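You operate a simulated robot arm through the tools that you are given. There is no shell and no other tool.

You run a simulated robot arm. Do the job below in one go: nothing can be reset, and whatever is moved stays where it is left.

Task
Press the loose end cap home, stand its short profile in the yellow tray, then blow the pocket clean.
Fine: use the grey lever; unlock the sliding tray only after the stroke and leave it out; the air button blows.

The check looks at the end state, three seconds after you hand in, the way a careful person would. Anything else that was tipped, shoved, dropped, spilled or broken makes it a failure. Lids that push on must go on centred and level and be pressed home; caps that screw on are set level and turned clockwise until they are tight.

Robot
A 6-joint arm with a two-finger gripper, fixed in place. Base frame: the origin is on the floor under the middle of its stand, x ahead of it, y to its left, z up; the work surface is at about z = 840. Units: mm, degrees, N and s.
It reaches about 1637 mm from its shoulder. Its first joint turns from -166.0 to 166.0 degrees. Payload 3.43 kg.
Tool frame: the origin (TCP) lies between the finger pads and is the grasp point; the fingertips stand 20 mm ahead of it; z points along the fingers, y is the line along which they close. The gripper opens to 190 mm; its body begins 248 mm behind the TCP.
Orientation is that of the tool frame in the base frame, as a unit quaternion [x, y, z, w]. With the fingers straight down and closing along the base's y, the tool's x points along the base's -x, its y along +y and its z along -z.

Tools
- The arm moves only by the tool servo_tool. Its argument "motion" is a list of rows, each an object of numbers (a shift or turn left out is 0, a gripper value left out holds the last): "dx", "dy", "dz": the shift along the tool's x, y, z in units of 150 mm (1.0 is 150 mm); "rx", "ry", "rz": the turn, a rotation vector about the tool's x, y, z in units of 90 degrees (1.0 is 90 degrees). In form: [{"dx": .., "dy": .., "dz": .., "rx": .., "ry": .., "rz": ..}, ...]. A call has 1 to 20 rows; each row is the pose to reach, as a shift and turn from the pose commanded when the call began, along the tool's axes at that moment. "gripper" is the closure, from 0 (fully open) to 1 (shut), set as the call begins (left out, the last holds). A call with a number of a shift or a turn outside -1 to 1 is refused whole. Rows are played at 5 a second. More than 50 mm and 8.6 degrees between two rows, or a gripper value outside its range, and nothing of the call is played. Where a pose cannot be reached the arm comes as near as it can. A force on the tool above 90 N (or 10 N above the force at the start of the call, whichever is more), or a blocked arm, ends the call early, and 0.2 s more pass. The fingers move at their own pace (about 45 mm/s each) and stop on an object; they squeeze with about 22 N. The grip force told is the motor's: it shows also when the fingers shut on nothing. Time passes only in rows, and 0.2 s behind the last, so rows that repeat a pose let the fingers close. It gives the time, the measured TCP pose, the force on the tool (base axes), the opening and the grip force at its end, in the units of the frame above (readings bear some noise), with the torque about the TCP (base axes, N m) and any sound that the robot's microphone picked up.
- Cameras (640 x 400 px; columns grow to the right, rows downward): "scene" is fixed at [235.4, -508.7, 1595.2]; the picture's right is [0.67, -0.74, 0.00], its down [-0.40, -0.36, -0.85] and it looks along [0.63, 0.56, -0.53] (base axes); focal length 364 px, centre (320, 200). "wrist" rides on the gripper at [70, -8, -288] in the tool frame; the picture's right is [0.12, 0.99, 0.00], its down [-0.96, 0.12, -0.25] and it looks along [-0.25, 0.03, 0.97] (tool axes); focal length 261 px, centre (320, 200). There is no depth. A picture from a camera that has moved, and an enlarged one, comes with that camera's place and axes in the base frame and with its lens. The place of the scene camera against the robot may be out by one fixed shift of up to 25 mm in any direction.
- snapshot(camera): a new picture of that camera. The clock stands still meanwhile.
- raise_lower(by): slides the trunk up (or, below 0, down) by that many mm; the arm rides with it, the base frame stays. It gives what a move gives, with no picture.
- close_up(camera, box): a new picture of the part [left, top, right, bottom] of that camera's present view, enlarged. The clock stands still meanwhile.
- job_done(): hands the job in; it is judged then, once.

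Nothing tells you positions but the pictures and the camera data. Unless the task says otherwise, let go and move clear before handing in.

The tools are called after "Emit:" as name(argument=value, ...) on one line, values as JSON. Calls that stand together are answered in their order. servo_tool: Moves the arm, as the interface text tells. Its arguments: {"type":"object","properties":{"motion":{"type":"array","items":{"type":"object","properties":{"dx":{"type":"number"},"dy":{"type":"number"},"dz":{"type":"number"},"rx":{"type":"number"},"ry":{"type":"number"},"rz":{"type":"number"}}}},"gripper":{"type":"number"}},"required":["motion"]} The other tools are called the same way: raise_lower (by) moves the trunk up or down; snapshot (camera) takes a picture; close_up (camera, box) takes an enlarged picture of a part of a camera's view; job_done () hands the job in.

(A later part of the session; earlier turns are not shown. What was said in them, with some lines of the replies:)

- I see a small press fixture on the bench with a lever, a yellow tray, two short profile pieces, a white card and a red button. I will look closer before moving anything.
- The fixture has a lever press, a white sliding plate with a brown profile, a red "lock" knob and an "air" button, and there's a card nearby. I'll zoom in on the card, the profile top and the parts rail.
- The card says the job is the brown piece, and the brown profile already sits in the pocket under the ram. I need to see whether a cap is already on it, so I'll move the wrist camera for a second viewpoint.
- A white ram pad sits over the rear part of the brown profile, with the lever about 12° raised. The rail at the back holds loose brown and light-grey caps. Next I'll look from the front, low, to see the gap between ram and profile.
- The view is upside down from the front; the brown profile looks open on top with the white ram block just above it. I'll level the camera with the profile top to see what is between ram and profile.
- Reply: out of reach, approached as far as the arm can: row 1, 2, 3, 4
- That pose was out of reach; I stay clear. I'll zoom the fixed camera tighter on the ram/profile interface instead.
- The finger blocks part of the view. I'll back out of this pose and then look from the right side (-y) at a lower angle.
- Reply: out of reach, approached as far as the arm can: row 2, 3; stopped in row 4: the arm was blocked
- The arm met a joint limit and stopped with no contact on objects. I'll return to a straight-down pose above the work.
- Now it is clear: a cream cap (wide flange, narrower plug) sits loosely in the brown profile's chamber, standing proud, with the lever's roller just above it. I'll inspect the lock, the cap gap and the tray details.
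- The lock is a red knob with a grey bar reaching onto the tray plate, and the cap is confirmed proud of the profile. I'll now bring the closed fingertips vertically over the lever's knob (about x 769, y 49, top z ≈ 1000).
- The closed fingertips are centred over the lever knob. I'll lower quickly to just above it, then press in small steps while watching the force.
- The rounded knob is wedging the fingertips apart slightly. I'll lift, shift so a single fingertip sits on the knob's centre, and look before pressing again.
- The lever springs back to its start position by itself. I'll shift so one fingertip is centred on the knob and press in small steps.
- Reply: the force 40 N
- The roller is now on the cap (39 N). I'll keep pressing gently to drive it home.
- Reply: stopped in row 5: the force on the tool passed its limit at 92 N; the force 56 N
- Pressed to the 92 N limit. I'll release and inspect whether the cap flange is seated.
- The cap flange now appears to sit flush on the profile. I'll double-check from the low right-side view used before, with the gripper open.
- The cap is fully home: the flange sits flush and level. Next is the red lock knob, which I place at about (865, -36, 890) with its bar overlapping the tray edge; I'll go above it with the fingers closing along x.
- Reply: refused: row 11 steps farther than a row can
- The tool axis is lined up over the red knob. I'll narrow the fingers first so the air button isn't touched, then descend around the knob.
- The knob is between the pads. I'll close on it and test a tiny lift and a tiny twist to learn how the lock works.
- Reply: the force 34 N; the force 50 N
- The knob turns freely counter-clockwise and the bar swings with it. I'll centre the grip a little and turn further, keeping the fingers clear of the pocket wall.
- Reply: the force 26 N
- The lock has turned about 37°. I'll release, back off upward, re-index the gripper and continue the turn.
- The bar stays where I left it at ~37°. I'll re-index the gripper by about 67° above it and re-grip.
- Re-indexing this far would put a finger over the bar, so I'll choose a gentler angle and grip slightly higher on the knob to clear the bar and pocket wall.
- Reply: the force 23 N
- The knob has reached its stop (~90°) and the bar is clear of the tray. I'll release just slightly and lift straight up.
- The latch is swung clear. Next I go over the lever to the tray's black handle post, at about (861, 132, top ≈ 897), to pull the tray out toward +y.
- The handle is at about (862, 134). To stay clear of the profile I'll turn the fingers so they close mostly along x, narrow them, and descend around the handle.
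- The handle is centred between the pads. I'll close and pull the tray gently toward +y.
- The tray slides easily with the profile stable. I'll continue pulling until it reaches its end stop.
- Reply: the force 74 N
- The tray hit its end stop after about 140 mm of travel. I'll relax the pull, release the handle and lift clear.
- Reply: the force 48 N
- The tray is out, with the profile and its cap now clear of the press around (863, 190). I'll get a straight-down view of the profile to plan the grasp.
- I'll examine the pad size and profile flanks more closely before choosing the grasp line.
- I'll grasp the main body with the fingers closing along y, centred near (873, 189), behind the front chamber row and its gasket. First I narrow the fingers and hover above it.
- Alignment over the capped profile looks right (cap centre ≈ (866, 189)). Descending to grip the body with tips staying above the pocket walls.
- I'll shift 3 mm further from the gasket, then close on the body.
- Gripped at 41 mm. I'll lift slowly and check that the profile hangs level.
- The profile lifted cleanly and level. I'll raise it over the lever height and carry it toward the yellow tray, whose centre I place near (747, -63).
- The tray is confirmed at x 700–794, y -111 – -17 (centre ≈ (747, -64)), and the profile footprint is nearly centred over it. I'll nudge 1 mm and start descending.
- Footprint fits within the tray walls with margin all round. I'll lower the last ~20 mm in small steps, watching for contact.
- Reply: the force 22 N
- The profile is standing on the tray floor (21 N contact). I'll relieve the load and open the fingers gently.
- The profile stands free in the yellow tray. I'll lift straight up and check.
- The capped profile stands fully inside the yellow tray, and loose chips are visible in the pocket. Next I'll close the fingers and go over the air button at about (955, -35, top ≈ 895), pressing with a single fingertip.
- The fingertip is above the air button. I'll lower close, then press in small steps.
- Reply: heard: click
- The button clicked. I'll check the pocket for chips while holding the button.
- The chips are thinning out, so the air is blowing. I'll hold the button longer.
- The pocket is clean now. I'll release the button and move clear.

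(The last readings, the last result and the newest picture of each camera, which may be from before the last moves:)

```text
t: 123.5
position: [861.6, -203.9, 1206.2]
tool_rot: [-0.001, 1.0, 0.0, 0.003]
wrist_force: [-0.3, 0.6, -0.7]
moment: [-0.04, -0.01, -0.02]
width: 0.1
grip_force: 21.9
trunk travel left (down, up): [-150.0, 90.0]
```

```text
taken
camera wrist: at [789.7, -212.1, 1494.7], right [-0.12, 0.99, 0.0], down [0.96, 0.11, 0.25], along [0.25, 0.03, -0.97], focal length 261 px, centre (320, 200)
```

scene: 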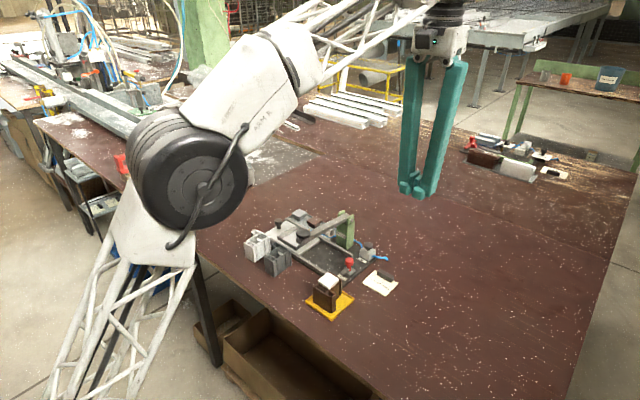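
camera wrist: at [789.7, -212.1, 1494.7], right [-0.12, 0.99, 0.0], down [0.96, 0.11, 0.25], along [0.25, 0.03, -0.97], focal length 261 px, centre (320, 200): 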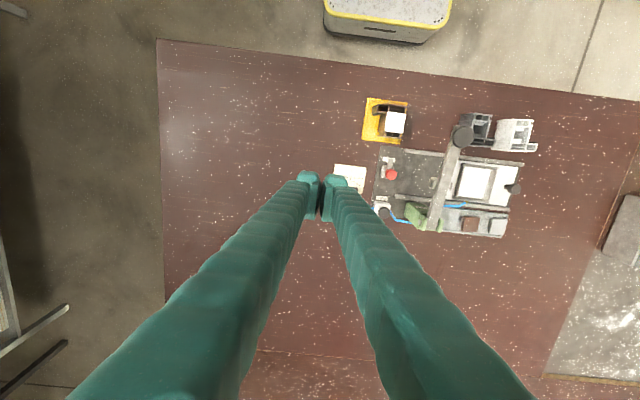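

Emit:
close_up(camera="scene", box=[230, 190, 410, 330])

Emit:
close_up(camera="scene", box=[300, 265, 360, 325])

Emit:
close_up(camera="wrist", box=[350, 80, 550, 250])

```text
2.86 times, centred on (320, 260) of scene
camera zoom: at [235.4, -508.7, 1595.2], right [0.67, -0.74, 0.0], down [-0.4, -0.36, -0.85], along [0.63, 0.56, -0.53], focal length 1040 px, centre (320, 29)
```

zoom: 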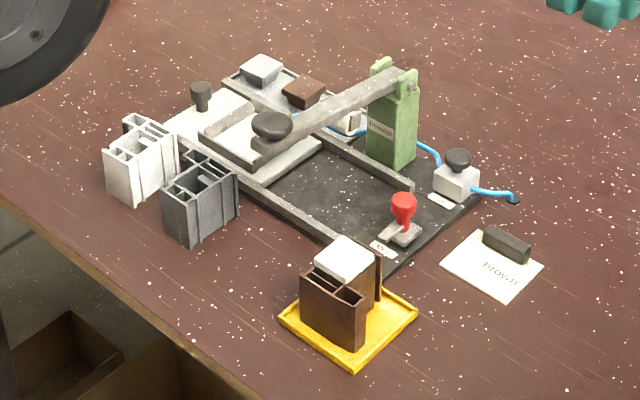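

```text
6.67 times, centred on (330, 295) of scene
camera zoom: at [235.4, -508.7, 1595.2], right [0.67, -0.74, 0.0], down [-0.4, -0.36, -0.85], along [0.63, 0.56, -0.53], focal length 2427 px, centre (253, -433)
```

zoom: 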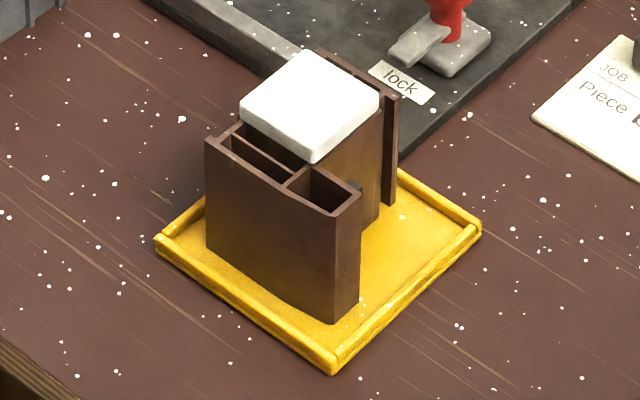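

```text
2.35 times, centred on (450, 165) of wrist
camera zoom: at [789.7, -212.1, 1494.7], right [-0.12, 0.99, 0.0], down [0.96, 0.11, 0.25], along [0.25, 0.03, -0.97], focal length 613 px, centre (14, 282)
```

zoom: 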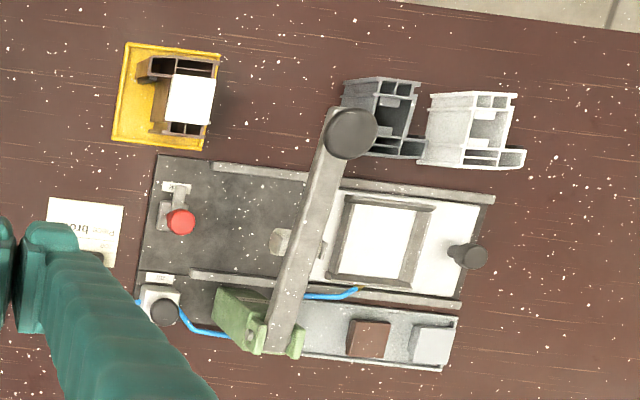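

Everything checks out. The cap is flush on the brown profile, which stands inside the yellow tray. The sliding tray is unlocked and left out, the pocket is clean, the air button is released and the neighbouring parts are untouched. The arm is clear, so I'm handing the job in.

Emit:
job_done()

```text
The job is handed in.
```

I pressed the end cap home, stood its brown profile in the yellow tray and blew the pocket clean, then handed the job in. I don't have the check's verdict; everything below comes from the camera views and force readings.

- **Cap:** I pressed it with the grey lever up to the 90 N force limit. Viewed low from the side afterwards, its flange sits flush and level on the profile.
- **Sliding tray:** I turned the red lock about 90° only after the stroke, pulled the tray to its end stop and left it out, unlocked.
- **Profile:** it stands upright inside the yellow tray walls, clear on all sides. The job card said "Piece brown", and the brown profile was the one already in the pocket.
- **Pocket:** I held the air button for about three seconds. The final pictures show no chips left in it.

The white and grey profiles, the spare caps and the card look undisturbed in the final pictures. The arm is clear of the bench, with the gripper closed on nothing.
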